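You operate a simulated robot arm through the tools that you are given. There is no shell and no other tool.

You run a simulated robot arm. Do the job below in one go: nothing can be reset, and whatever is moved stays where it is left.

JOB
Ready the transformer: cover bolts 2 and 4 home, tap dial as on the card, fan to auto.
Fine: use the driver at the card's torque step and lay it back on top.

It is judged by the outcome, as a careful person would: the job done as asked, and still so three seconds after it is handed in. It fails if anything else is knocked over, pushed out of place, dropped, spilled or broken. Lids that push on must go on centred and level and be pressed home; caps that screw on are set level and turned clockwise until they are tight.

ROBOT AND FRAMES
A 6-joint arm with a two-finger gripper, fixed in place. Base frame: the origin is on the floor under the middle of its stand, x ahead of it, y to its left, z up; the work surface is at about z = 870. Readings come in mm, degrees, newtons and seconds.
It reaches about 1572 mm from its shoulder. Its first joint turns from -166.0 to 166.0 degrees. Payload 2.45 kg.
The TCP is the grasp point between the finger pads, 20 mm short of the fingertips. In the tool frame z runs along the fingers and y along their closing line. The gripper opens to 140 mm; its body begins 168 mm behind the TCP.
Orientation is that of the tool frame in the base frame, as a unit quaternion [x, y, z, w]. With the fingers straight down and closing along the base's y, the tool's x points along the base's -x, its y along +y and its z along -z.

CONTROLS
- The arm moves only by the tool apply_moves. Its arguments are lists of equal length, an entry for each row: "offset": the shift along the tool's x, y, z in units of 100 mm (1.0 is 100 mm), a list of three; "dr": the turn, a rotation vector about the tool's x, y, z in units of 45 degrees (1.0 is 45 degrees), a list of three; "grip": the finger opening in mm, from 0 to 140. In form: {"offset": [[dx, dy, dz], ...], "dr": [[wx, wy, wz], ...], "grip": [grip, ...]}. A call has 1 to 20 rows; each row is the pose to reach, as a shift and turn from the pose commanded when the call began, along the tool's axes at that moment. A call with a number of a shift or a turn outside -1 to 1 is refused whole. Each row takes 0.2 s and may step no farther than 50 mm and 8.6 degrees from the row before; otherwise, or with a gripper value out of range, the whole call is refused. A pose out of reach is approached as far as the arm can. The call stops where the force on the tool passes 40 N (or 10 N more than at its start, if that is more) or the arm is blocked; 0.2 s more then pass. The fingers move at their own pace (about 45 mm/s each) and stop on an object; they squeeze with about 35 N. The grip force told is the motor's: it shows also when the fingers shut on nothing. Time passes only in rows, and 0.2 s behind the last, so rows that repeat a pose let the fingers close. The reply holds the time, the measured pose of the TCP, the force on the tool along the base axes, the opening and the grip force, in the units named above and with some noise, with the torque about the TCP (base axes, N m) and any sound that the robot's microphone picked up.
- Cameras (640 x 400 px; columns grow to the right, rows downward): "scene" is fixed at [237.6, 501.7, 1243.3]; the picture's right is [-0.88, -0.47, 0.00], its down [-0.17, 0.32, -0.93] and it looks along [0.44, -0.82, -0.36] (base axes); focal length 334 px, centre (320, 200). "wrist" rides on the gripper at [78, 11, -209] in the tool frame; the picture's right is [-0.14, 0.99, 0.00], its down [-0.92, -0.13, -0.37] and it looks along [-0.36, -0.05, 0.93] (tool axes); focal length 280 px, centre (320, 200). There is no depth. A picture from a camera that has moved, and an enlarged one, comes with that camera's place and axes in the base frame and with its lens. The place of the scene camera against the robot may be out by one fixed shift of up to 25 mm in any direction.
- camera(camera): a new picture of that camera. The clock stands still meanwhile.
- enlarge(camera, box): a new picture of the part [left, top, right, bottom] of that camera's present view, enlarged. The clock stands still meanwhile.
- close_job(): hands the job in; it is judged then, once.

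Places have to be worked out from the pictures, the camera data and where the tool is seen. Open the gripper and draw the arm clear of the work before you hand the job in, unless the task says otherwise.

The tools are called by a JSON object that holds its "method" and its "body". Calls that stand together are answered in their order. apply_moves: Moves the arm, as the interface text tells. Its arguments: {"type":"object","properties":{"offset":{"type":"array","items":{"type":"array","items":{"type":"number"}}},"dr":{"type":"array","items":{"type":"array","items":{"type":"number"}}},"grip":{"type":"array","items":{"type":"number"}}},"required":["offset","dr","grip"]} The other tools are called the same way: camera (camera) takes a picture; enlarge (camera, box) takes an enlarged picture of a part of a camera's view; close_job () hands the job in.

At the start:

```text
clock: 0.0
tcp_pos: [711.3, -229.5, 1194.3]
tool_rot: [0.0, 1.0, 0.0, 0.0]
force: [0.2, 0.4, 0.6]
ft_torque: [-0.01, -0.01, -0.02]
finger_gap: 140.1
finger_force: 0.0
```

scene: 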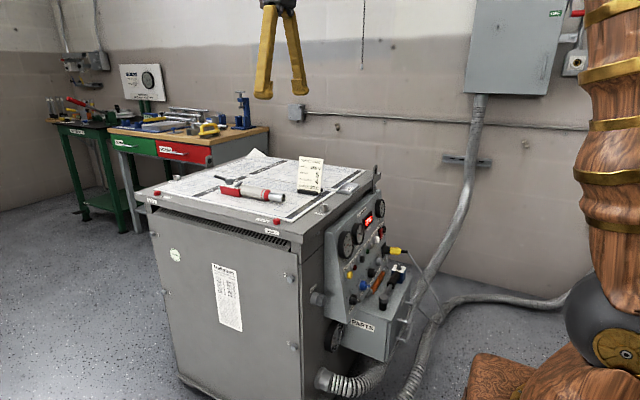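
wrist: 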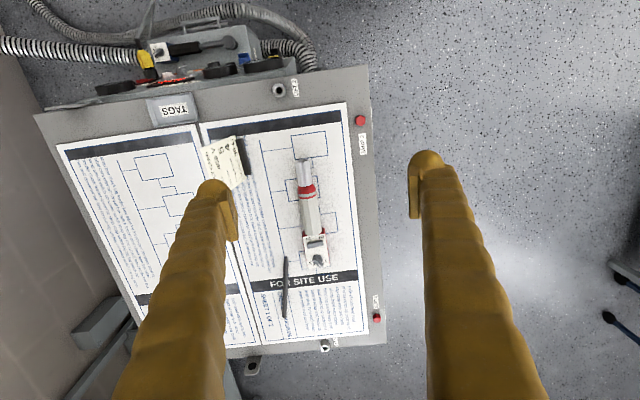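

I start by looking closer at the scene: the card, the driver, the bolts and the panel.

{"method": "enlarge", "body": {"camera": "scene", "box": [280, 140, 360, 210]}}

{"method": "enlarge", "body": {"camera": "scene", "box": [300, 180, 440, 350]}}

{"method": "enlarge", "body": {"camera": "scene", "box": [130, 140, 390, 250]}}

{"method": "enlarge", "body": {"camera": "wrist", "box": [180, 60, 400, 200]}}

{"method": "enlarge", "body": {"camera": "wrist", "box": [180, 200, 400, 390]}}

{"method": "enlarge", "body": {"camera": "wrist", "box": [60, 0, 340, 140]}}

```text
5.71 times, centred on (320, 175) of scene
camera zoom: at [237.6, 501.7, 1243.3], right [-0.88, -0.47, 0.0], down [-0.17, 0.32, -0.93], along [0.44, -0.82, -0.36], focal length 1906 px, centre (320, 343)
```

zoom: 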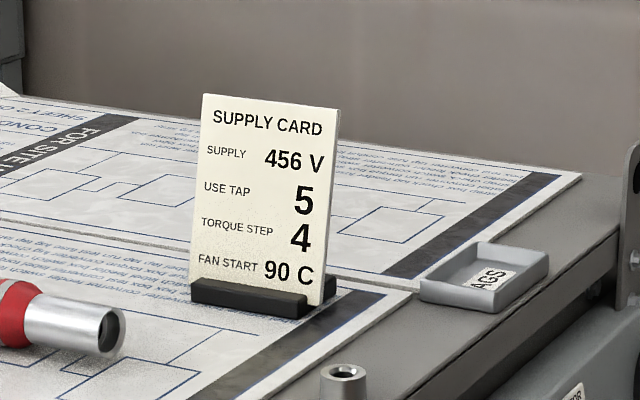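

```text
2.35 times, centred on (370, 265) of scene
camera zoom: at [237.6, 501.7, 1243.3], right [-0.88, -0.47, 0.0], down [-0.17, 0.32, -0.93], along [0.44, -0.82, -0.36], focal length 785 px, centre (202, 47)
```

zoom: 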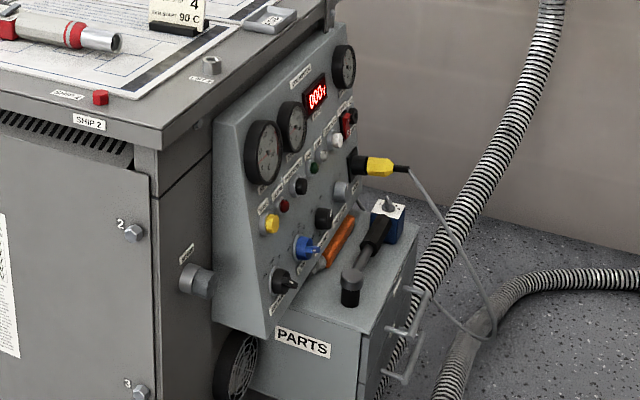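

```text
2.46 times, centred on (260, 195) of scene
camera zoom: at [237.6, 501.7, 1243.3], right [-0.88, -0.47, 0.0], down [-0.17, 0.32, -0.93], along [0.44, -0.82, -0.36], focal length 821 px, centre (468, 212)
```

zoom: 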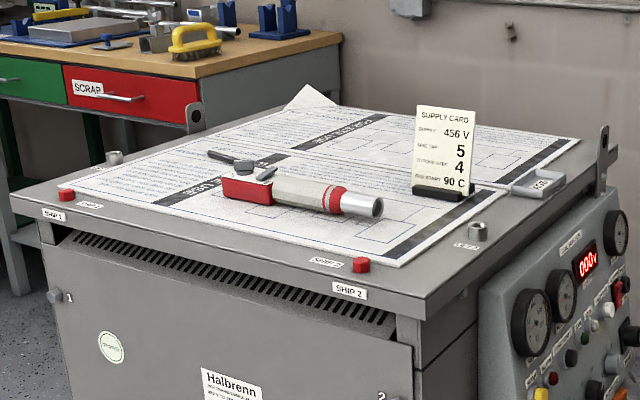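

```text
2.86 times, centred on (290, 130) of wrist
camera zoom: at [633.6, -219.1, 1404.2], right [0.14, 0.99, 0.0], down [0.92, -0.13, 0.37], along [0.36, -0.05, -0.93], focal length 801 px, centre (406, 400)
```

zoom: 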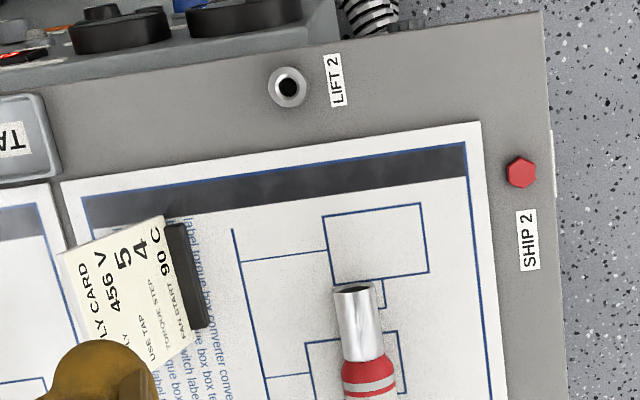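

```text
2.11 times, centred on (290, 295) of wrist
camera zoom: at [633.6, -219.1, 1404.2], right [0.14, 0.99, 0.0], down [0.92, -0.13, 0.37], along [0.36, -0.05, -0.93], focal length 590 px, centre (383, 0)
```

zoom: 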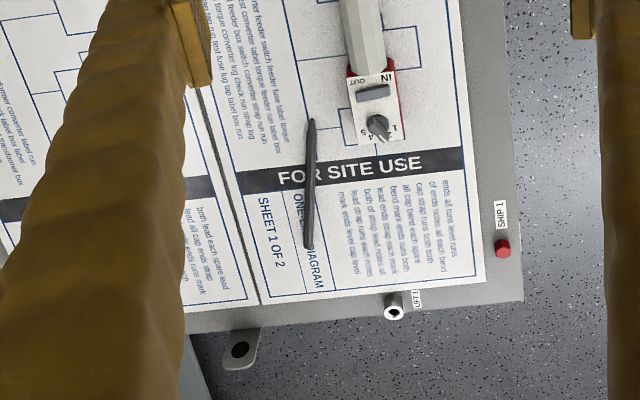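

```text
2.29 times, centred on (200, 70) of wrist
camera zoom: at [633.6, -219.1, 1404.2], right [0.14, 0.99, 0.0], down [0.92, -0.13, 0.37], along [0.36, -0.05, -0.93], focal length 641 px, centre (594, 497)
```

zoom: 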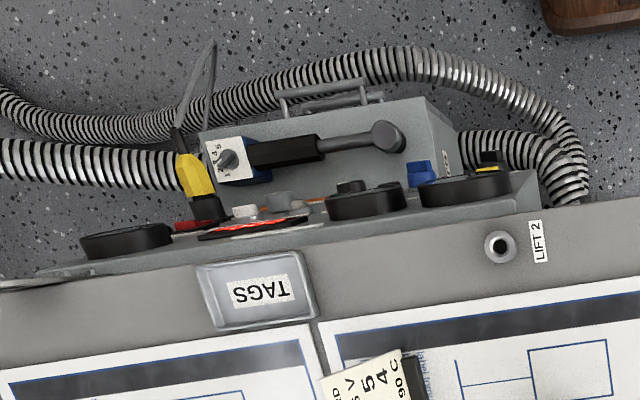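

The card reads: tap 5, torque step 4, fan start 90 C. I take tighter views of the driver, bolts and panel.

{"method": "enlarge", "body": {"camera": "scene", "box": [210, 165, 300, 215]}}

{"method": "enlarge", "body": {"camera": "scene", "box": [335, 190, 395, 255]}}

{"method": "enlarge", "body": {"camera": "scene", "box": [335, 245, 425, 325]}}

{"method": "enlarge", "body": {"camera": "scene", "box": [140, 200, 340, 390]}}

{"method": "enlarge", "body": {"camera": "wrist", "box": [285, 140, 345, 280]}}

{"method": "enlarge", "body": {"camera": "wrist", "box": [290, 225, 340, 275]}}

```text
7.11 times, centred on (255, 190) of scene
camera zoom: at [237.6, 501.7, 1243.3], right [-0.88, -0.47, 0.0], down [-0.17, 0.32, -0.93], along [0.44, -0.82, -0.36], focal length 2372 px, centre (782, 271)
```

zoom: 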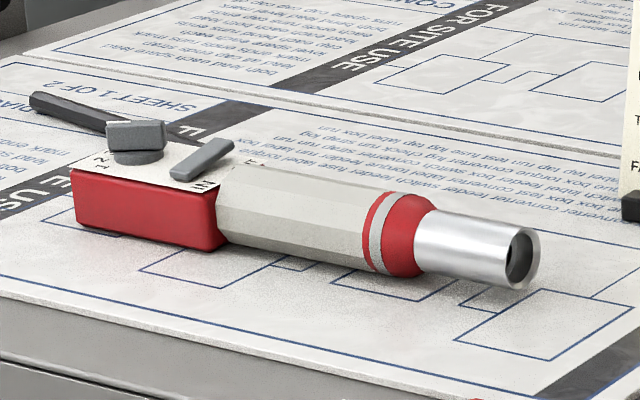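

```text
6.15 times, centred on (365, 222) of scene
camera zoom: at [237.6, 501.7, 1243.3], right [-0.88, -0.47, 0.0], down [-0.17, 0.32, -0.93], along [0.44, -0.82, -0.36], focal length 2053 px, centre (43, 62)
```

zoom: 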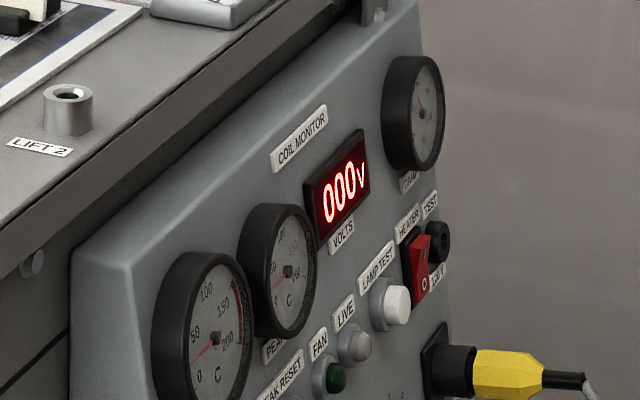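

```text
5.00 times, centred on (380, 285) of scene
camera zoom: at [237.6, 501.7, 1243.3], right [-0.88, -0.47, 0.0], down [-0.17, 0.32, -0.93], along [0.44, -0.82, -0.36], focal length 1668 px, centre (20, -225)
```

zoom: 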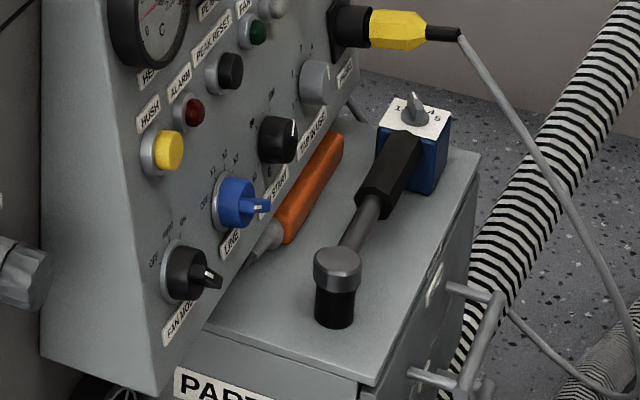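

```text
2.11 times, centred on (240, 295) of scene
camera zoom: at [237.6, 501.7, 1243.3], right [-0.88, -0.47, 0.0], down [-0.17, 0.32, -0.93], along [0.44, -0.82, -0.36], focal length 702 px, centre (488, 0)
```

zoom: 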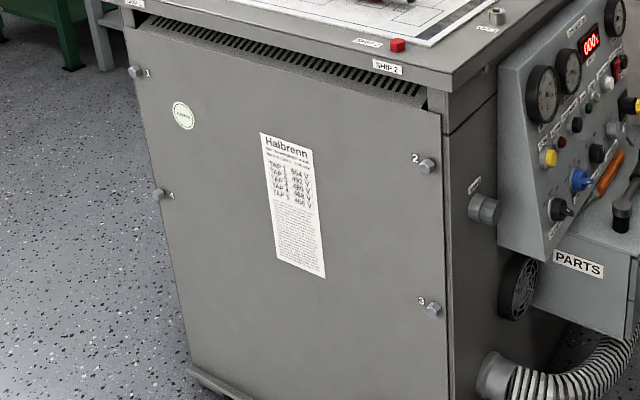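

```text
2.86 times, centred on (315, 210) of wrist
camera zoom: at [633.6, -219.1, 1404.2], right [0.14, 0.99, 0.0], down [0.92, -0.13, 0.37], along [0.36, -0.05, -0.93], focal length 801 px, centre (334, 171)
```

zoom: 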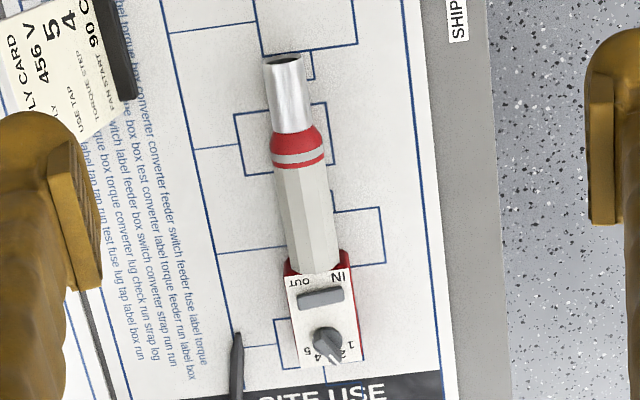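

```text
8.00 times, centred on (315, 250) of wrist
camera zoom: at [633.6, -219.1, 1404.2], right [0.14, 0.99, 0.0], down [0.92, -0.13, 0.37], along [0.36, -0.05, -0.93], focal length 2243 px, centre (360, -200)
```

zoom: 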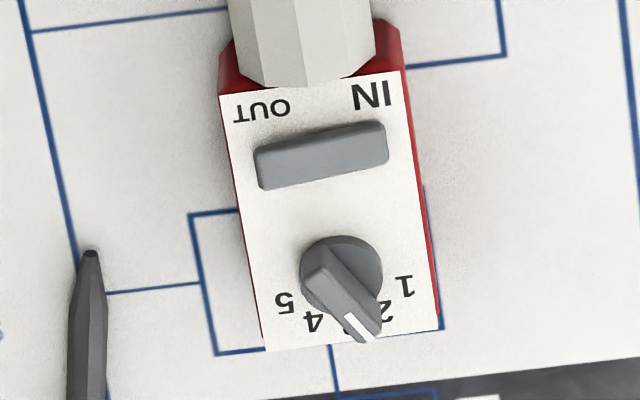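

The driver lies along x on the top (its socket toward the robot, dial and IN/OUT rocker at the far end), dial seemingly not at 4. I move the wrist camera above the dial to see it properly.

{"method": "apply_moves", "body": {"offset": [[-0.3, -0.05, 0.25], [-0.6, -0.1, 0.5], [-0.9, -0.15, 0.75], [-1.0, -0.17, 0.9]], "dr": [[0, 0, 0], [0, 0, 0], [0, 0, 0], [0, 0, 0]], "grip": [140, 140, 140, 140]}}

{"method": "apply_moves", "body": {"offset": [[-0.3, -0.05, 0.25], [-0.6, -0.1, 0.5], [-0.9, -0.15, 0.75], [-1.0, -0.17, 0.9]], "dr": [[0, 0, 0], [0, 0, 0], [0, 0, 0], [0, 0, 0]], "grip": [140, 140, 140, 140]}}

{"method": "camera", "body": {"camera": "wrist"}}

```text
clock: 1.0
tcp_pos: [812.0, -245.1, 1105.4]
tool_rot: [0.0, 1.0, 0.0, 0.0]
force: [1.0, 0.2, 0.8]
ft_torque: [-0.05, -0.04, 0.01]
finger_gap: 140.1
finger_force: 0.0
```

```text
clock: 2.0
tcp_pos: [914.2, -264.5, 1014.3]
tool_rot: [0.001, 1.0, 0.001, 0.0]
force: [0.0, 0.4, 0.1]
ft_torque: [-0.04, 0.01, 0.01]
finger_gap: 140.0
finger_force: 0.0
```

```text
taken
camera wrist: at [836.8, -254.1, 1223.3], right [0.14, 0.99, 0.0], down [0.92, -0.13, 0.37], along [0.37, -0.05, -0.93], focal length 280 px, centre (320, 200)
```

wrist: 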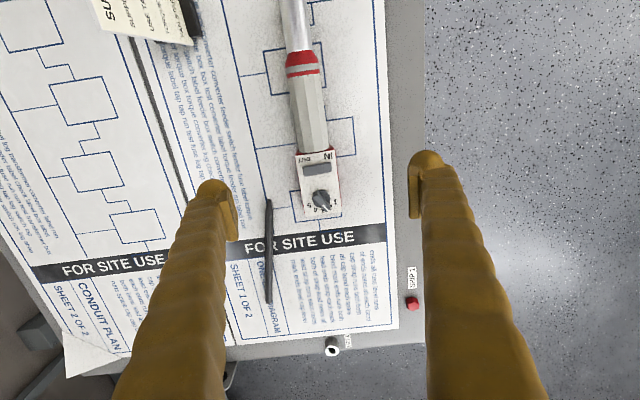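

The dial sits near the image centre; I enlarge it to read the pointer and rocker.

{"method": "enlarge", "body": {"camera": "wrist", "box": [290, 140, 354, 220]}}

{"method": "enlarge", "body": {"camera": "wrist", "box": [230, 0, 400, 220]}}

```text
5.00 times, centred on (322, 180) of wrist
camera zoom: at [836.8, -254.1, 1223.3], right [0.14, 0.99, 0.0], down [0.92, -0.13, 0.37], along [0.37, -0.05, -0.93], focal length 1402 px, centre (310, 300)
```

zoom: 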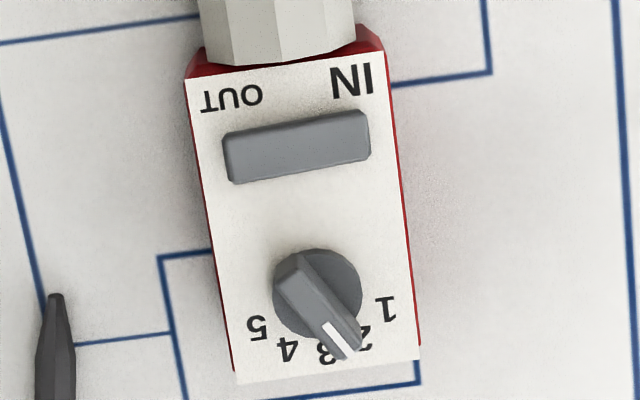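

```text
1.82 times, centred on (315, 110) of wrist
camera zoom: at [836.8, -254.1, 1223.3], right [0.14, 0.99, 0.0], down [0.92, -0.13, 0.37], along [0.37, -0.05, -0.93], focal length 510 px, centre (329, 364)
```

zoom: 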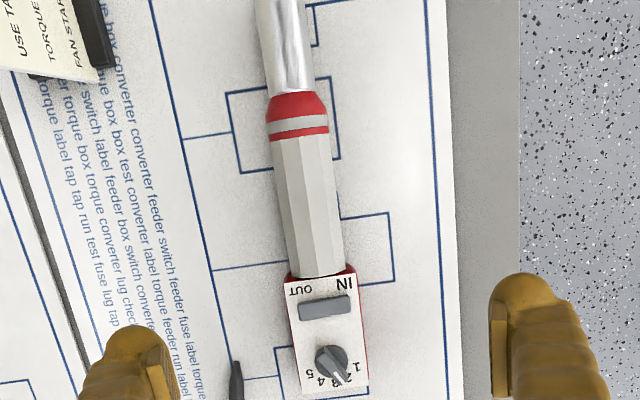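

The pointer seems to sit near 2. I zoom in hard from the scene camera for the rocker state and the bolts' protrusion.

{"method": "enlarge", "body": {"camera": "scene", "box": [216, 178, 246, 198]}}

{"method": "enlarge", "body": {"camera": "scene", "box": [270, 260, 300, 355]}}

{"method": "enlarge", "body": {"camera": "scene", "box": [145, 225, 175, 305]}}

{"method": "enlarge", "body": {"camera": "scene", "box": [345, 250, 395, 320]}}

{"method": "enlarge", "body": {"camera": "scene", "box": [380, 255, 415, 315]}}

```text
16.00 times, centred on (231, 188) of scene
camera zoom: at [237.6, 501.7, 1243.3], right [-0.88, -0.47, 0.0], down [-0.17, 0.32, -0.93], along [0.44, -0.82, -0.36], focal length 5338 px, centre (1744, 392)
```

zoom: 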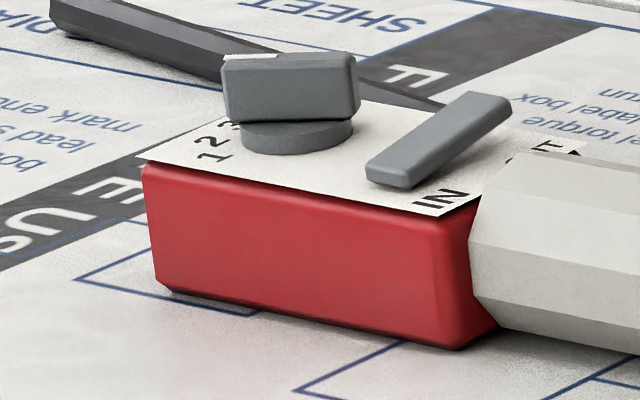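

```text
4.21 times, centred on (285, 308) of scene
camera zoom: at [237.6, 501.7, 1243.3], right [-0.88, -0.47, 0.0], down [-0.17, 0.32, -0.93], along [0.44, -0.82, -0.36], focal length 1405 px, centre (467, -253)
```

zoom: 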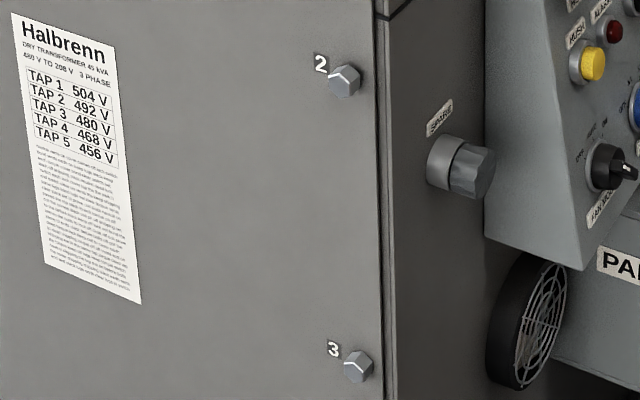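

```text
5.00 times, centred on (160, 265) of scene
camera zoom: at [237.6, 501.7, 1243.3], right [-0.88, -0.47, 0.0], down [-0.17, 0.32, -0.93], along [0.44, -0.82, -0.36], focal length 1668 px, centre (1120, -125)
```

zoom: 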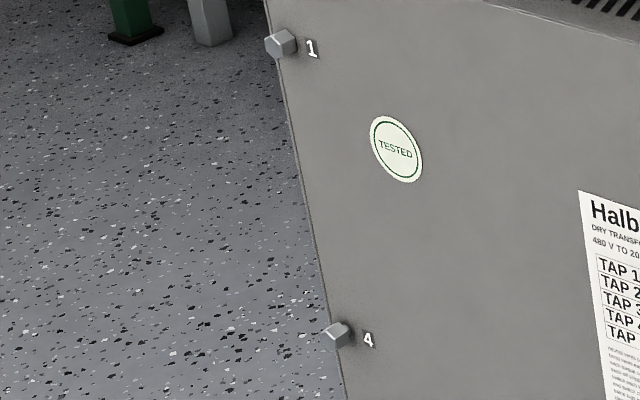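

```text
5.71 times, centred on (370, 285) of scene
camera zoom: at [237.6, 501.7, 1243.3], right [-0.88, -0.47, 0.0], down [-0.17, 0.32, -0.93], along [0.44, -0.82, -0.36], focal length 1906 px, centre (34, -286)
```

zoom: 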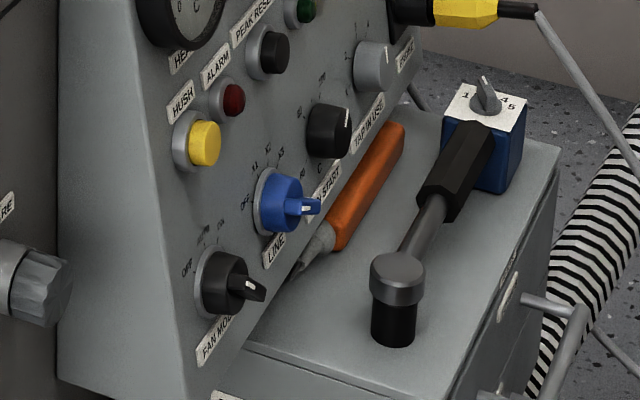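

```text
6.67 times, centred on (398, 285) of scene
camera zoom: at [237.6, 501.7, 1243.3], right [-0.88, -0.47, 0.0], down [-0.17, 0.32, -0.93], along [0.44, -0.82, -0.36], focal length 2224 px, centre (-197, -367)
```

zoom: 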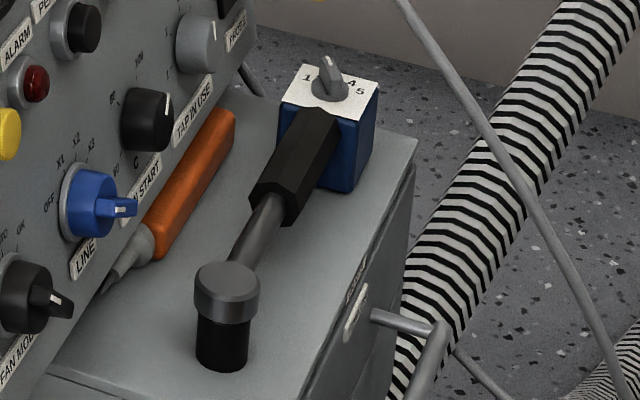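

IN is the pressed-down side of the rocker, so direction looks right. I tilt so the camera looks straight down over the dial at about (960, -269) to read the pointer without parallax.

{"method": "apply_moves", "body": {"offset": [[-0.15, -0.02, 0.05], [-0.3, -0.04, 0.1], [-0.46, -0.05, 0.14], [-0.46, -0.05, 0.14]], "dr": [[0, 0.16, 0], [0, 0.32, 0], [0, 0.47, 0], [0, 0.47, 0]], "grip": [140, 140, 140, 140]}}

{"method": "enlarge", "body": {"camera": "wrist", "box": [280, 150, 360, 250]}}

{"method": "camera", "body": {"camera": "wrist"}}

```text
clock: 3.0
tcp_pos: [957.3, -269.1, 1000.5]
tool_rot: [-0.001, 0.983, 0.0, -0.184]
force: [0.0, 0.1, -0.2]
ft_torque: [0.02, -0.02, 0.01]
finger_gap: 139.9
finger_force: 0.1
```

```text
4.00 times, centred on (320, 200) of wrist
camera zoom: at [960.9, -257.9, 1224.0], right [0.13, 0.99, -0.05], down [0.99, -0.13, 0.01], along [0.0, -0.05, -1.0], focal length 1122 px, centre (320, 200)
```

zoom: 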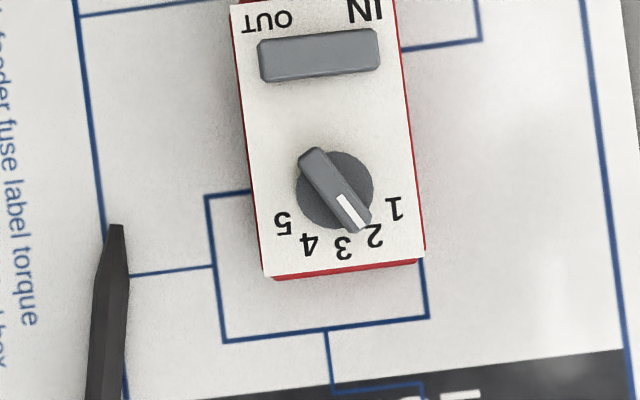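

```text
taken
camera wrist: at [960.9, -257.9, 1224.0], right [0.13, 0.99, -0.05], down [0.99, -0.13, 0.01], along [0.0, -0.05, -1.0], focal length 280 px, centre (320, 200)
```

wrist: 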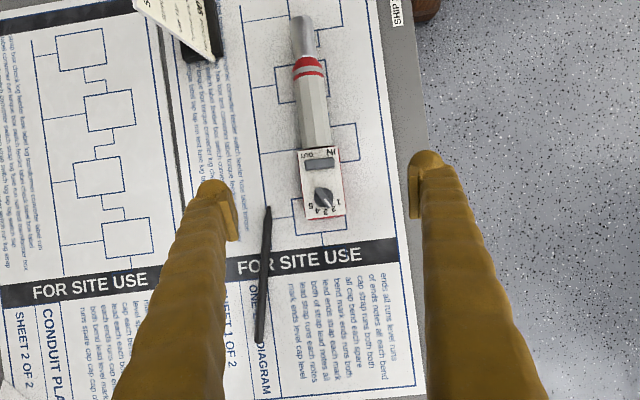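

The pointer is on 2, so it needs two steps clockwise (about 65° seen from above) to reach 4. I level the tool over the knob, then yaw the fingers across the bar.

{"method": "apply_moves", "body": {"offset": [[-0.01, -0.0, 0.0], [-0.02, -0.005, -0.0], [-0.02, -0.005, -0.008], [-0.02, -0.005, -0.008]], "dr": [[0, -0.16, 0], [0, -0.32, 0], [0, -0.47, 0], [0, -0.47, 0]], "grip": [120, 80, 60, 60]}}

{"method": "apply_moves", "body": {"offset": [[0, 0, 0.1], [0, 0, 0.2], [0, 0, 0.3], [0, 0, 0.4], [0, 0, 0.4]], "dr": [[0, 0, -0.16], [0, 0, -0.32], [0, 0, -0.48], [0, 0, -0.633], [0, 0, -0.633]], "grip": [40, 40, 40, 40, 40]}}

{"method": "camera", "body": {"camera": "wrist"}}

{"method": "enlarge", "body": {"camera": "wrist", "box": [260, 150, 380, 250]}}

{"method": "enlarge", "body": {"camera": "scene", "box": [206, 148, 266, 198]}}

```text
clock: 4.0
tcp_pos: [958.7, -269.4, 1001.6]
tool_rot: [-0.001, 1.0, -0.001, 0.0]
force: [-0.3, 0.6, -0.1]
ft_torque: [-0.01, 0.02, 0.01]
finger_gap: 60.0
finger_force: 0.1
```

```text
clock: 5.2
tcp_pos: [957.8, -269.1, 961.1]
tool_rot: [-0.246, 0.969, -0.001, 0.0]
force: [0.5, 0.1, 0.3]
ft_torque: [0.02, 0.04, -0.02]
finger_gap: 40.1
finger_force: 0.1
```

```text
taken
camera wrist: at [885.8, -296.7, 1170.7], right [-0.35, 0.94, 0.0], down [0.87, 0.33, 0.37], along [0.34, 0.13, -0.93], focal length 280 px, centre (320, 200)
```

wrist: 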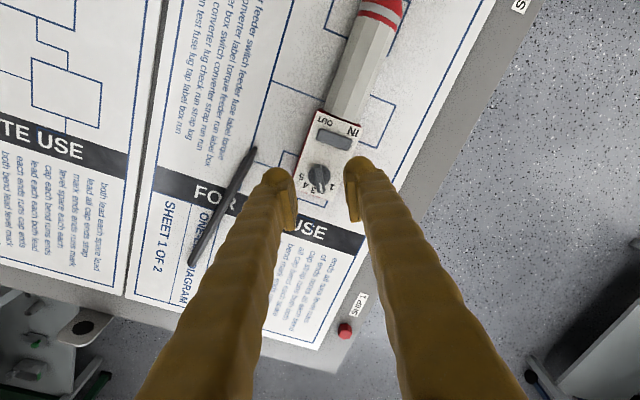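

```text
4.00 times, centred on (320, 200) of wrist
camera zoom: at [885.8, -296.7, 1170.7], right [-0.35, 0.94, 0.0], down [0.87, 0.33, 0.37], along [0.34, 0.13, -0.93], focal length 1122 px, centre (320, 200)
```

zoom: 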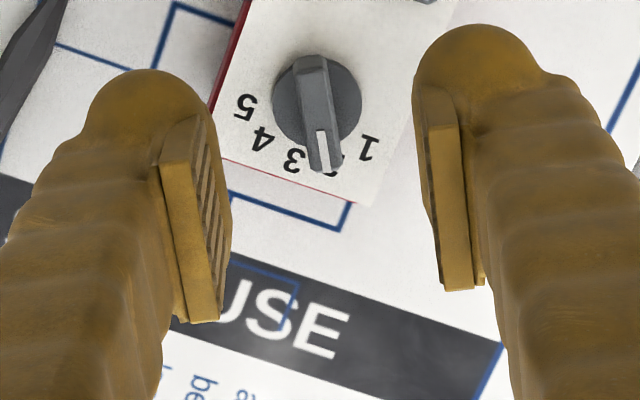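

```text
8.00 times, centred on (236, 173) of scene
camera zoom: at [237.6, 501.7, 1243.3], right [-0.88, -0.47, 0.0], down [-0.17, 0.32, -0.93], along [0.44, -0.82, -0.36], focal length 2669 px, centre (992, 416)
```

zoom: 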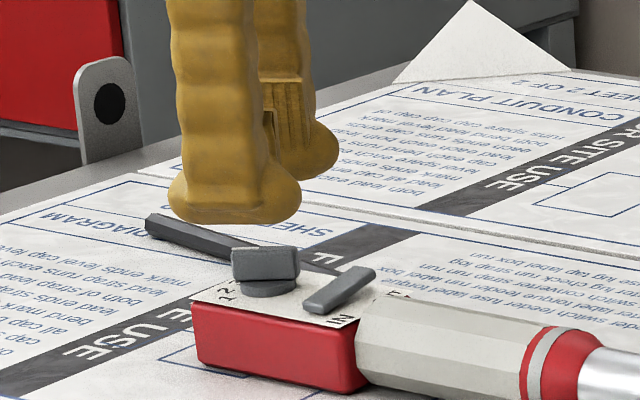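

The fingers straddle the knob bar well (within ~2 mm). I lower so the tips reach partway down the bar, then check the height from the scene camera.

{"method": "apply_moves", "body": {"offset": [[0.015, 0, 0.12], [0.015, 0, 0.24], [0.015, 0, 0.33], [0.015, 0, 0.33]], "dr": [[0, 0, 0], [0, 0, 0], [0, 0, 0], [0, 0, 0]], "grip": [40, 40, 40, 40]}}

{"method": "enlarge", "body": {"camera": "wrist", "box": [260, 130, 380, 250]}}

{"method": "enlarge", "body": {"camera": "scene", "box": [206, 158, 266, 208]}}

```text
clock: 6.2
tcp_pos: [955.9, -269.6, 927.7]
tool_rot: [-0.246, 0.969, 0.0, 0.0]
force: [-0.2, 0.0, 0.7]
ft_torque: [-0.01, 0.0, 0.02]
finger_gap: 40.0
finger_force: 0.0
```

```text
3.33 times, centred on (320, 190) of wrist
camera zoom: at [883.9, -297.3, 1137.2], right [-0.35, 0.94, 0.0], down [0.87, 0.33, 0.37], along [0.34, 0.13, -0.93], focal length 935 px, centre (320, 233)
```

zoom: 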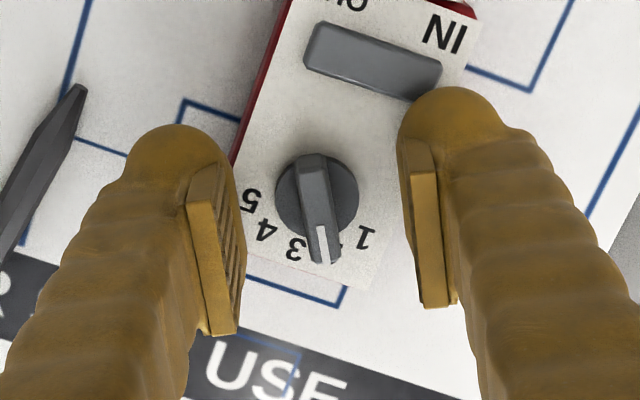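

```text
8.00 times, centred on (236, 183) of scene
camera zoom: at [237.6, 501.7, 1243.3], right [-0.88, -0.47, 0.0], down [-0.17, 0.32, -0.93], along [0.44, -0.82, -0.36], focal length 2669 px, centre (992, 336)
```

zoom: 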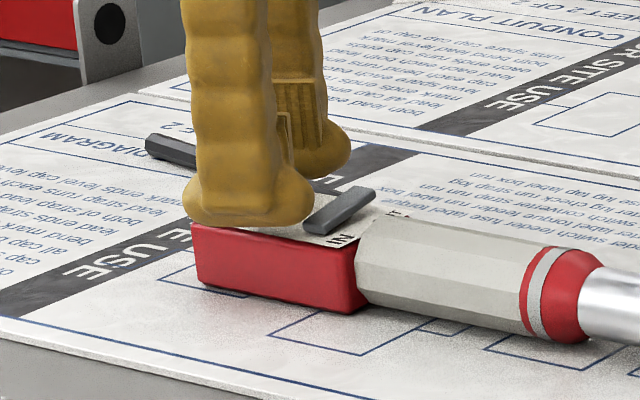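

Tips are ~5–8 mm above the plate. To keep the bulbous fingertips away from the rocker during the turn I shift 6 mm toward the pointer end, lower 3 mm, and close on the bar.

{"method": "apply_moves", "body": {"offset": [[-0.06, 0, 0.0], [-0.06, 0, 0.03], [-0.06, 0, 0.03], [-0.06, 0, 0.03], [-0.06, 0, 0.03], [-0.06, 0, 0.03]], "dr": [[0, 0, 0], [0, 0, 0], [0, 0, 0], [0, 0, 0], [0, 0, 0], [0, 0, 0]], "grip": [40, 40, 25, 10, 3, 3]}}

{"method": "enlarge", "body": {"camera": "wrist", "box": [260, 130, 380, 250]}}

{"method": "enlarge", "body": {"camera": "scene", "box": [206, 158, 266, 208]}}

```text
clock: 7.6
tcp_pos: [961.8, -267.4, 928.0]
tool_rot: [-0.247, 0.969, -0.001, 0.002]
force: [5.6, -7.9, 18.6]
ft_torque: [-0.47, -0.06, 0.05]
finger_gap: 7.7
finger_force: 35.1
```

```text
3.33 times, centred on (320, 190) of wrist
camera zoom: at [889.6, -295.6, 1135.9], right [-0.35, 0.94, 0.0], down [0.87, 0.33, 0.37], along [0.35, 0.13, -0.93], focal length 935 px, centre (320, 233)
```

zoom: 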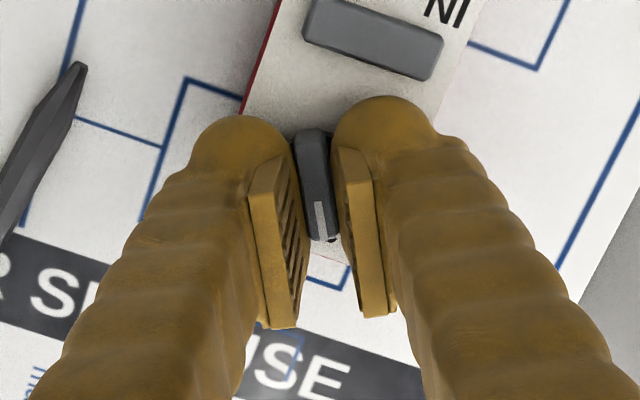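

```text
8.00 times, centred on (236, 183) of scene
camera zoom: at [237.6, 501.7, 1243.3], right [-0.88, -0.47, 0.0], down [-0.17, 0.32, -0.93], along [0.44, -0.82, -0.36], focal length 2669 px, centre (992, 336)
```

zoom: 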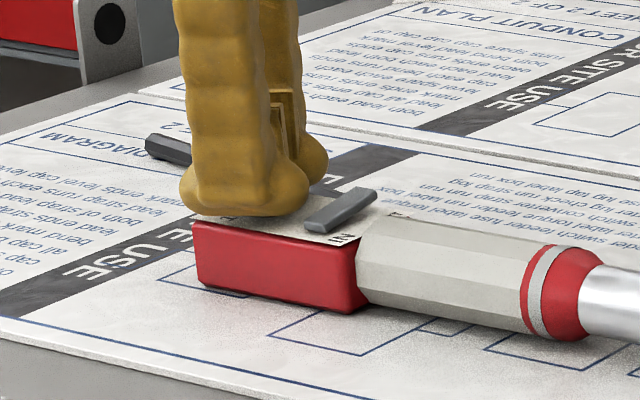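

The bar is gripped (gap 7.7 mm), but the tips rest on the plate with ~18 N (plate at z≈907). I raise 4 mm to relieve that, then turn the knob clockwise about its axis, first 40°.

{"method": "apply_moves", "body": {"offset": [[0, 0, -0.03], [0, 0, -0.04], [0.0006, -0.0084, -0.04], [0.0023, -0.0165, -0.04], [0.0052, -0.0244, -0.04], [0.0091, -0.0318, -0.04], [0.014, -0.0386, -0.04], [0.014, -0.0386, -0.04]], "dr": [[0, 0, 0], [0, 0, 0], [0, 0, 0.178], [0, 0, 0.356], [0, 0, 0.533], [0, 0, 0.711], [0, 0, 0.889], [0, 0, 0.889]], "grip": [3, 3, 3, 3, 3, 3, 3, 3]}}

{"method": "enlarge", "body": {"camera": "wrist", "box": [260, 130, 380, 250]}}

{"method": "enlarge", "body": {"camera": "scene", "box": [206, 158, 266, 208]}}

```text
clock: 9.4
tcp_pos: [963.3, -271.4, 929.3]
tool_rot: [0.101, 0.995, 0.0, 0.0]
force: [0.2, 0.2, -0.2]
ft_torque: [-0.26, -0.25, 0.01]
finger_gap: 6.7
finger_force: 35.2
```

```text
3.33 times, centred on (320, 190) of wrist
camera zoom: at [889.9, -245.1, 1138.6], right [0.33, 0.94, 0.0], down [0.88, -0.31, 0.37], along [0.35, -0.12, -0.93], focal length 935 px, centre (320, 233)
```

zoom: 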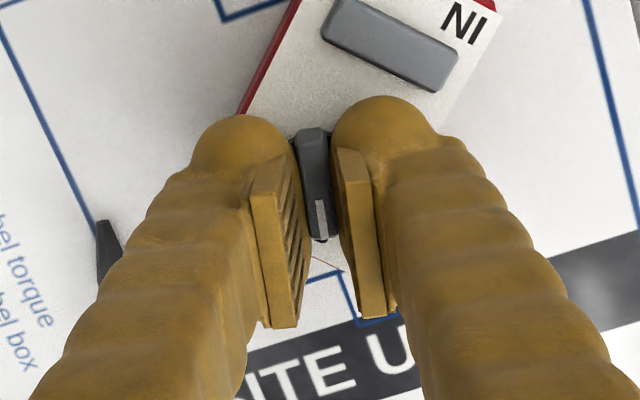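

```text
8.00 times, centred on (236, 183) of scene
camera zoom: at [237.6, 501.7, 1243.3], right [-0.88, -0.47, 0.0], down [-0.17, 0.32, -0.93], along [0.44, -0.82, -0.36], focal length 2669 px, centre (992, 336)
```

zoom: 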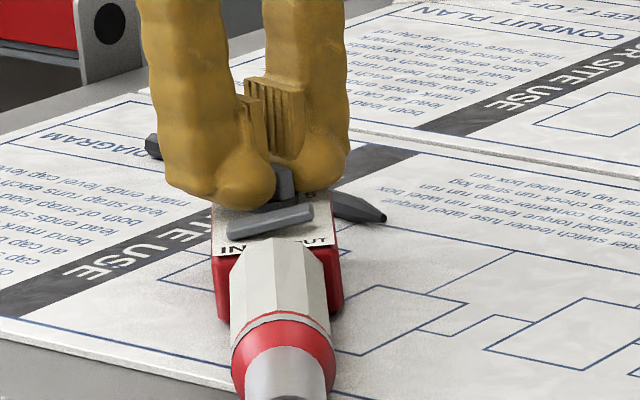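

The whole driver swung with the knob, so the knob is stiffer than the table friction. I rotate back with it, and then will regrip higher and press down through the bar to hold the driver.

{"method": "apply_moves", "body": {"offset": [[0.0006, 0.0084, 0], [0.0023, 0.0165, 0], [0.0052, 0.0244, 0], [0.0091, 0.0318, 0], [0.014, 0.0386, 0], [0.014, 0.0386, 0]], "dr": [[0, 0, -0.178], [0, 0, -0.356], [0, 0, -0.533], [0, 0, -0.711], [0, 0, -0.889], [0, 0, -0.889]], "grip": [3, 3, 3, 3, 3, 3]}}

{"method": "enlarge", "body": {"camera": "scene", "box": [206, 158, 266, 208]}}

{"method": "camera", "body": {"camera": "wrist"}}

```text
clock: 10.8
tcp_pos: [962.1, -267.2, 929.4]
tool_rot: [-0.247, 0.969, -0.001, 0.0]
force: [0.9, 2.0, -0.2]
ft_torque: [0.02, -0.07, -0.22]
finger_gap: 6.8
finger_force: 35.3
```

```text
8.00 times, centred on (236, 183) of scene
camera zoom: at [237.6, 501.7, 1243.3], right [-0.88, -0.47, 0.0], down [-0.17, 0.32, -0.93], along [0.44, -0.82, -0.36], focal length 2669 px, centre (992, 336)
```

zoom: 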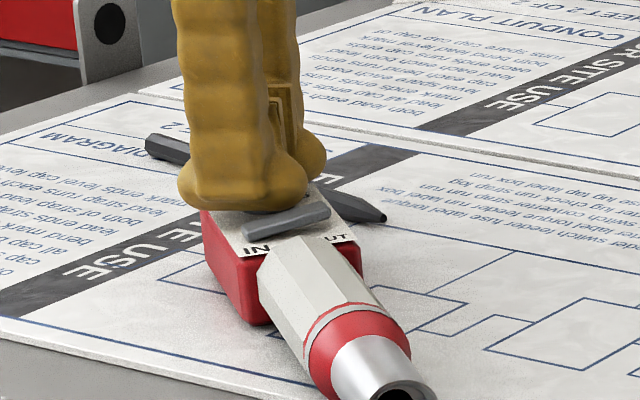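

```text
taken
camera wrist: at [890.3, -295.2, 1138.3], right [-0.35, 0.94, 0.0], down [0.87, 0.33, 0.37], along [0.34, 0.13, -0.93], focal length 280 px, centre (320, 200)
```

wrist: 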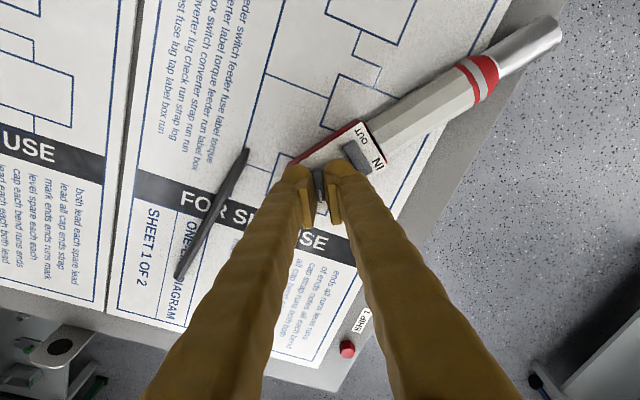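

On the way back the knob itself turned (now at about 1) while the driver stayed rotated, so knob torque and friction are nearly equal; extra down-force should tip the balance. I regrip 4 mm higher on the bar.

{"method": "apply_moves", "body": {"offset": [[0, 0, 0], [0, 0, -0.04], [0, 0, -0.04], [0, 0, -0.04], [0, 0, -0.04], [0, 0, -0.04]], "dr": [[0, 0, 0], [0, 0, 0], [0, 0, 0], [0, 0, 0], [0, 0, 0], [0, 0, 0]], "grip": [16, 20, 20, 12, 3, 3]}}

{"method": "apply_moves", "body": {"offset": [[0, 0, 0.02], [0, 0, 0.04], [0, 0, 0.055]], "dr": [[0, 0, 0], [0, 0, 0], [0, 0, 0]], "grip": [3, 3, 3]}}

{"method": "enlarge", "body": {"camera": "scene", "box": [206, 158, 266, 208]}}

```text
clock: 12.2
tcp_pos: [962.5, -267.4, 933.0]
tool_rot: [-0.246, 0.969, 0.0, 0.0]
force: [-1.1, 1.3, 0.0]
ft_torque: [0.03, 0.03, -0.01]
finger_gap: 6.6
finger_force: 34.3
```

```text
clock: 13.0
tcp_pos: [963.1, -268.6, 929.5]
tool_rot: [-0.246, 0.969, 0.0, 0.001]
force: [0.3, -2.5, 28.7]
ft_torque: [0.01, -0.05, 0.0]
finger_gap: 6.7
finger_force: 34.7
```

```text
8.00 times, centred on (236, 183) of scene
camera zoom: at [237.6, 501.7, 1243.3], right [-0.88, -0.47, 0.0], down [-0.17, 0.32, -0.93], along [0.44, -0.82, -0.36], focal length 2669 px, centre (992, 336)
```

zoom: 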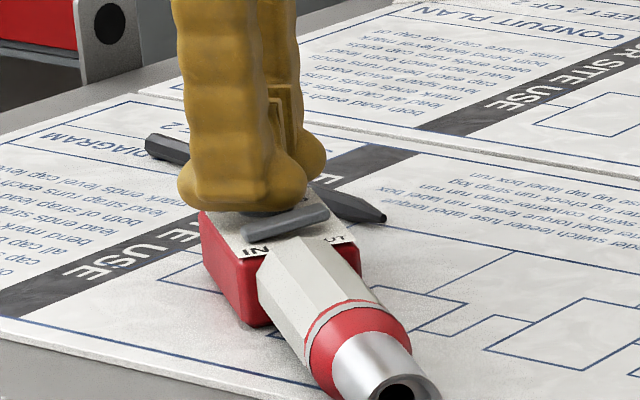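

Pressing with ~29 N now. I turn clockwise 40° about the knob axis while holding the press.

{"method": "apply_moves", "body": {"offset": [[0.0006, -0.0084, 0], [0.0023, -0.0165, 0], [0.0052, -0.0244, 0], [0.0091, -0.0318, 0], [0.014, -0.0386, 0], [0.014, -0.0386, 0]], "dr": [[0, 0, 0.178], [0, 0, 0.356], [0, 0, 0.533], [0, 0, 0.711], [0, 0, 0.889], [0, 0, 0.889]], "grip": [3, 3, 3, 3, 3, 3]}}

{"method": "enlarge", "body": {"camera": "scene", "box": [206, 158, 266, 208]}}

{"method": "camera", "body": {"camera": "wrist"}}

```text
clock: 14.4
tcp_pos: [963.8, -270.1, 927.3]
tool_rot: [0.101, 0.995, 0.0, 0.0]
force: [-2.4, 7.3, 14.8]
ft_torque: [0.16, 0.22, -0.03]
finger_gap: 6.7
finger_force: 35.1
```

```text
8.00 times, centred on (236, 183) of scene
camera zoom: at [237.6, 501.7, 1243.3], right [-0.88, -0.47, 0.0], down [-0.17, 0.32, -0.93], along [0.44, -0.82, -0.36], focal length 2669 px, centre (992, 336)
```

zoom: 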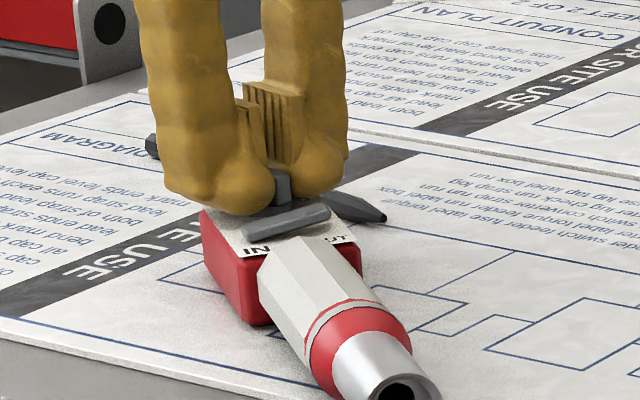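

```text
taken
camera wrist: at [890.5, -244.7, 1136.6], right [0.33, 0.94, 0.0], down [0.88, -0.31, 0.37], along [0.35, -0.12, -0.93], focal length 280 px, centre (320, 200)
```

wrist: 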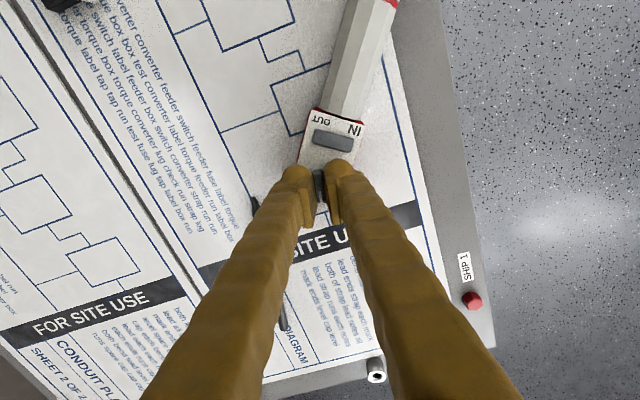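

The driver held still and the knob turned 40°. About 58° more is needed to reach 4 relative to the driver's axis; I continue with 32°.

{"method": "apply_moves", "body": {"offset": [[0.0006, -0.0084, 0], [0.0023, -0.0165, 0], [0.0052, -0.0244, 0], [0.0091, -0.0318, 0], [0.0091, -0.0318, 0]], "dr": [[0, 0, 0.178], [0, 0, 0.356], [0, 0, 0.533], [0, 0, 0.711], [0, 0, 0.711]], "grip": [3, 3, 3, 3, 3]}}

{"method": "enlarge", "body": {"camera": "scene", "box": [206, 158, 266, 208]}}

{"method": "camera", "body": {"camera": "wrist"}}

```text
clock: 15.6
tcp_pos: [961.2, -273.8, 928.3]
tool_rot: [0.371, 0.929, 0.0, 0.0]
force: [0.4, 7.2, 12.8]
ft_torque: [0.24, 0.13, 0.0]
finger_gap: 6.7
finger_force: 35.0
```

```text
8.00 times, centred on (236, 183) of scene
camera zoom: at [237.6, 501.7, 1243.3], right [-0.88, -0.47, 0.0], down [-0.17, 0.32, -0.93], along [0.44, -0.82, -0.36], focal length 2669 px, centre (992, 336)
```

zoom: 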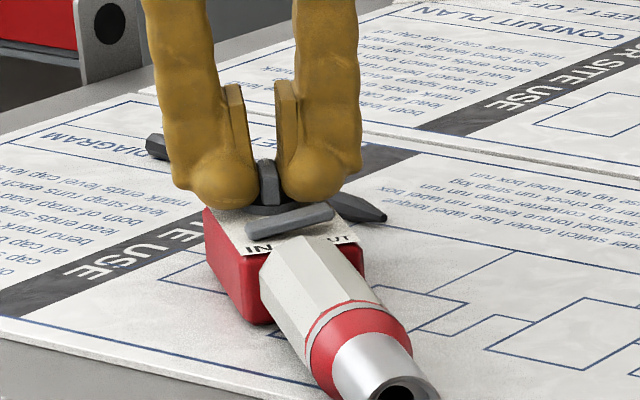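

```text
taken
camera wrist: at [913.8, -212.4, 1136.8], right [0.78, 0.62, 0.0], down [0.58, -0.73, 0.37], along [0.23, -0.29, -0.93], focal length 280 px, centre (320, 200)
```

wrist: 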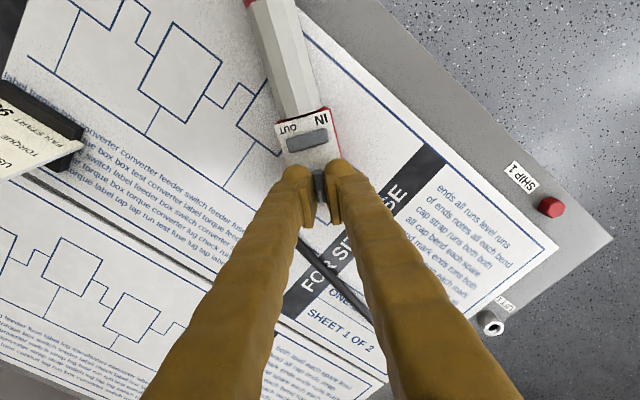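

Pointer is just past 3 relative to the driver. I turn 26° more to land on 4.

{"method": "apply_moves", "body": {"offset": [[0.0006, -0.0084, 0], [0.0023, -0.0165, 0], [0.0052, -0.0244, 0], [0.0061, -0.0263, 0], [0.0061, -0.0263, 0]], "dr": [[0, 0, 0.178], [0, 0, 0.356], [0, 0, 0.533], [0, 0, 0.578], [0, 0, 0.578]], "grip": [3, 3, 3, 3, 3]}}

{"method": "apply_moves", "body": {"offset": [[0, 0, -0.03], [0, 0, -0.03], [0, 0, -0.2], [0, 0, -0.5], [0, 0, -0.7], [0, 0, -0.7]], "dr": [[0, 0, 0], [0, 0, 0], [0, 0, 0], [0, 0, 0], [0, 0, 0], [0, 0, 0]], "grip": [10, 25, 60, 80, 80, 80]}}

{"method": "camera", "body": {"camera": "wrist"}}

{"method": "enlarge", "body": {"camera": "wrist", "box": [270, 130, 370, 230]}}

{"method": "enlarge", "body": {"camera": "scene", "box": [206, 158, 266, 208]}}

```text
clock: 16.8
tcp_pos: [960.2, -275.0, 927.5]
tool_rot: [0.571, 0.821, 0.0, 0.0]
force: [3.7, -3.1, 4.2]
ft_torque: [-0.02, -0.02, 0.02]
finger_gap: 6.9
finger_force: 34.8
```

```text
clock: 18.2
tcp_pos: [959.0, -276.1, 996.8]
tool_rot: [0.569, 0.822, 0.0, -0.001]
force: [0.0, 0.9, -0.7]
ft_torque: [-0.02, -0.03, 0.0]
finger_gap: 80.0
finger_force: 0.2
```

```text
taken
camera wrist: at [944.0, -199.0, 1206.6], right [0.98, 0.22, 0.0], down [0.2, -0.91, 0.37], along [0.08, -0.36, -0.93], focal length 280 px, centre (320, 200)
```

wrist: 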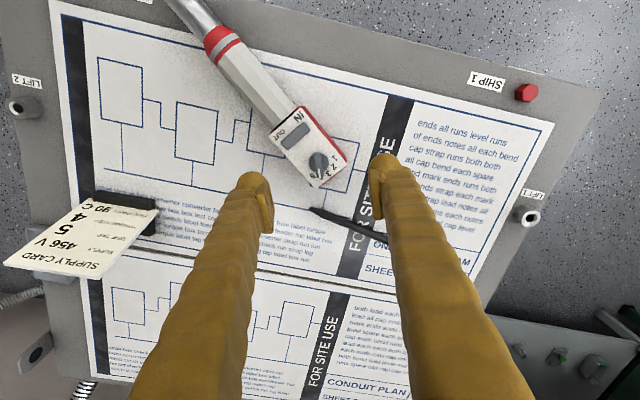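

```text
4.00 times, centred on (320, 180) of wrist
camera zoom: at [944.0, -199.0, 1206.6], right [0.98, 0.22, 0.0], down [0.2, -0.91, 0.37], along [0.08, -0.36, -0.93], focal length 1122 px, centre (320, 280)
```

zoom: 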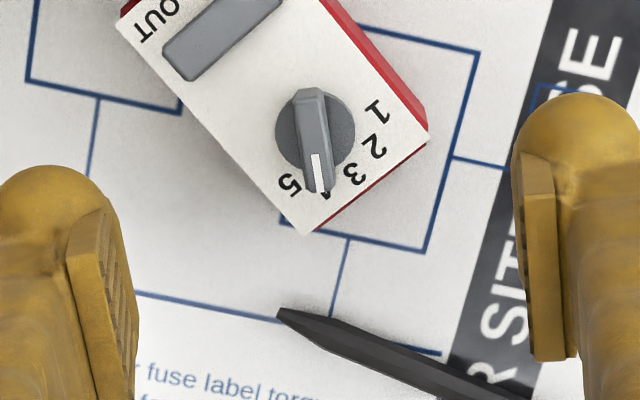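

```text
8.00 times, centred on (236, 183) of scene
camera zoom: at [237.6, 501.7, 1243.3], right [-0.88, -0.47, 0.0], down [-0.17, 0.32, -0.93], along [0.44, -0.82, -0.36], focal length 2669 px, centre (992, 336)
```

zoom: 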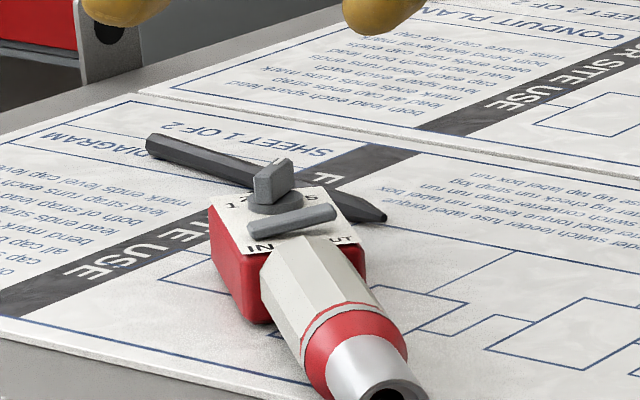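

The torque dial now reads 4. Next I want to see the cover bolts up close; I turn the tool so the wrist camera will look toward the cover (-y) and move out over +y.

{"method": "apply_moves", "body": {"offset": [[0.31, 0.117, 0], [0.62, 0.234, 0], [0.935, 0.351, 0], [0.935, 0.351, 0]], "dr": [[0, 0, 0.153], [0, 0, 0.306], [0, 0, 0.458], [0, 0, 0.458]], "grip": [80, 80, 80, 80]}}

{"method": "apply_moves", "body": {"offset": [[0.4, -0.25, 0], [0.8, -0.5, 0], [1.0, -0.75, 0], [1.0, -1.0, 0]], "dr": [[0, 0, 0], [0, 0, 0], [0, 0, 0], [0, 0, 0]], "grip": [80, 80, 80, 80]}}

{"method": "apply_moves", "body": {"offset": [[0.35, -0.3, 0], [0.7, -0.6, 0], [0.9, -0.9, 0], [0.9, -1.0, 0], [0.9, -1.0, 0.2]], "dr": [[0, -0.16, 0], [0, -0.32, 0], [0, -0.48, 0], [0, -0.64, 0], [0, -0.78, 0]], "grip": [80, 80, 80, 80, 80]}}

{"method": "camera", "body": {"camera": "wrist"}}

```text
clock: 19.2
tcp_pos: [958.4, -174.3, 998.6]
tool_rot: [0.709, 0.706, 0.0, 0.0]
force: [-0.3, -0.4, -0.1]
ft_torque: [-0.03, 0.04, 0.01]
finger_gap: 80.0
finger_force: 0.1
```

```text
clock: 20.2
tcp_pos: [858.8, -71.5, 997.0]
tool_rot: [0.708, 0.706, -0.001, -0.001]
force: [0.4, 0.0, -0.1]
ft_torque: [0.02, 0.03, 0.0]
finger_gap: 79.9
finger_force: 0.2
```

```text
clock: 21.4
tcp_pos: [759.2, 15.4, 977.6]
tool_rot: [0.674, 0.674, -0.213, 0.215]
force: [0.2, -0.3, 0.6]
ft_torque: [0.0, 0.03, 0.02]
finger_gap: 79.8
finger_force: 0.1
```

```text
taken
camera wrist: at [771.9, 199.9, 1104.3], right [0.99, -0.11, 0.08], down [-0.13, -0.54, 0.83], along [-0.05, -0.83, -0.55], focal length 280 px, centre (320, 200)
```

wrist: 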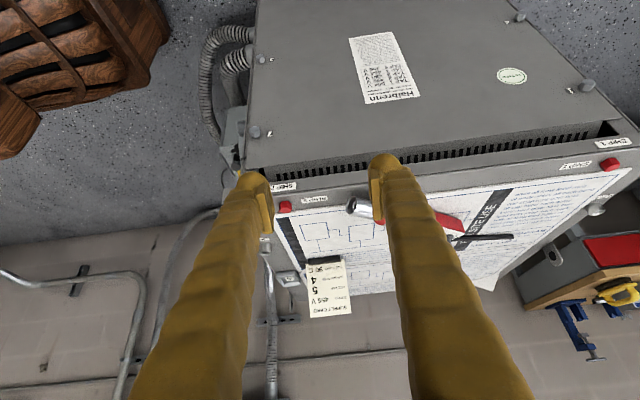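

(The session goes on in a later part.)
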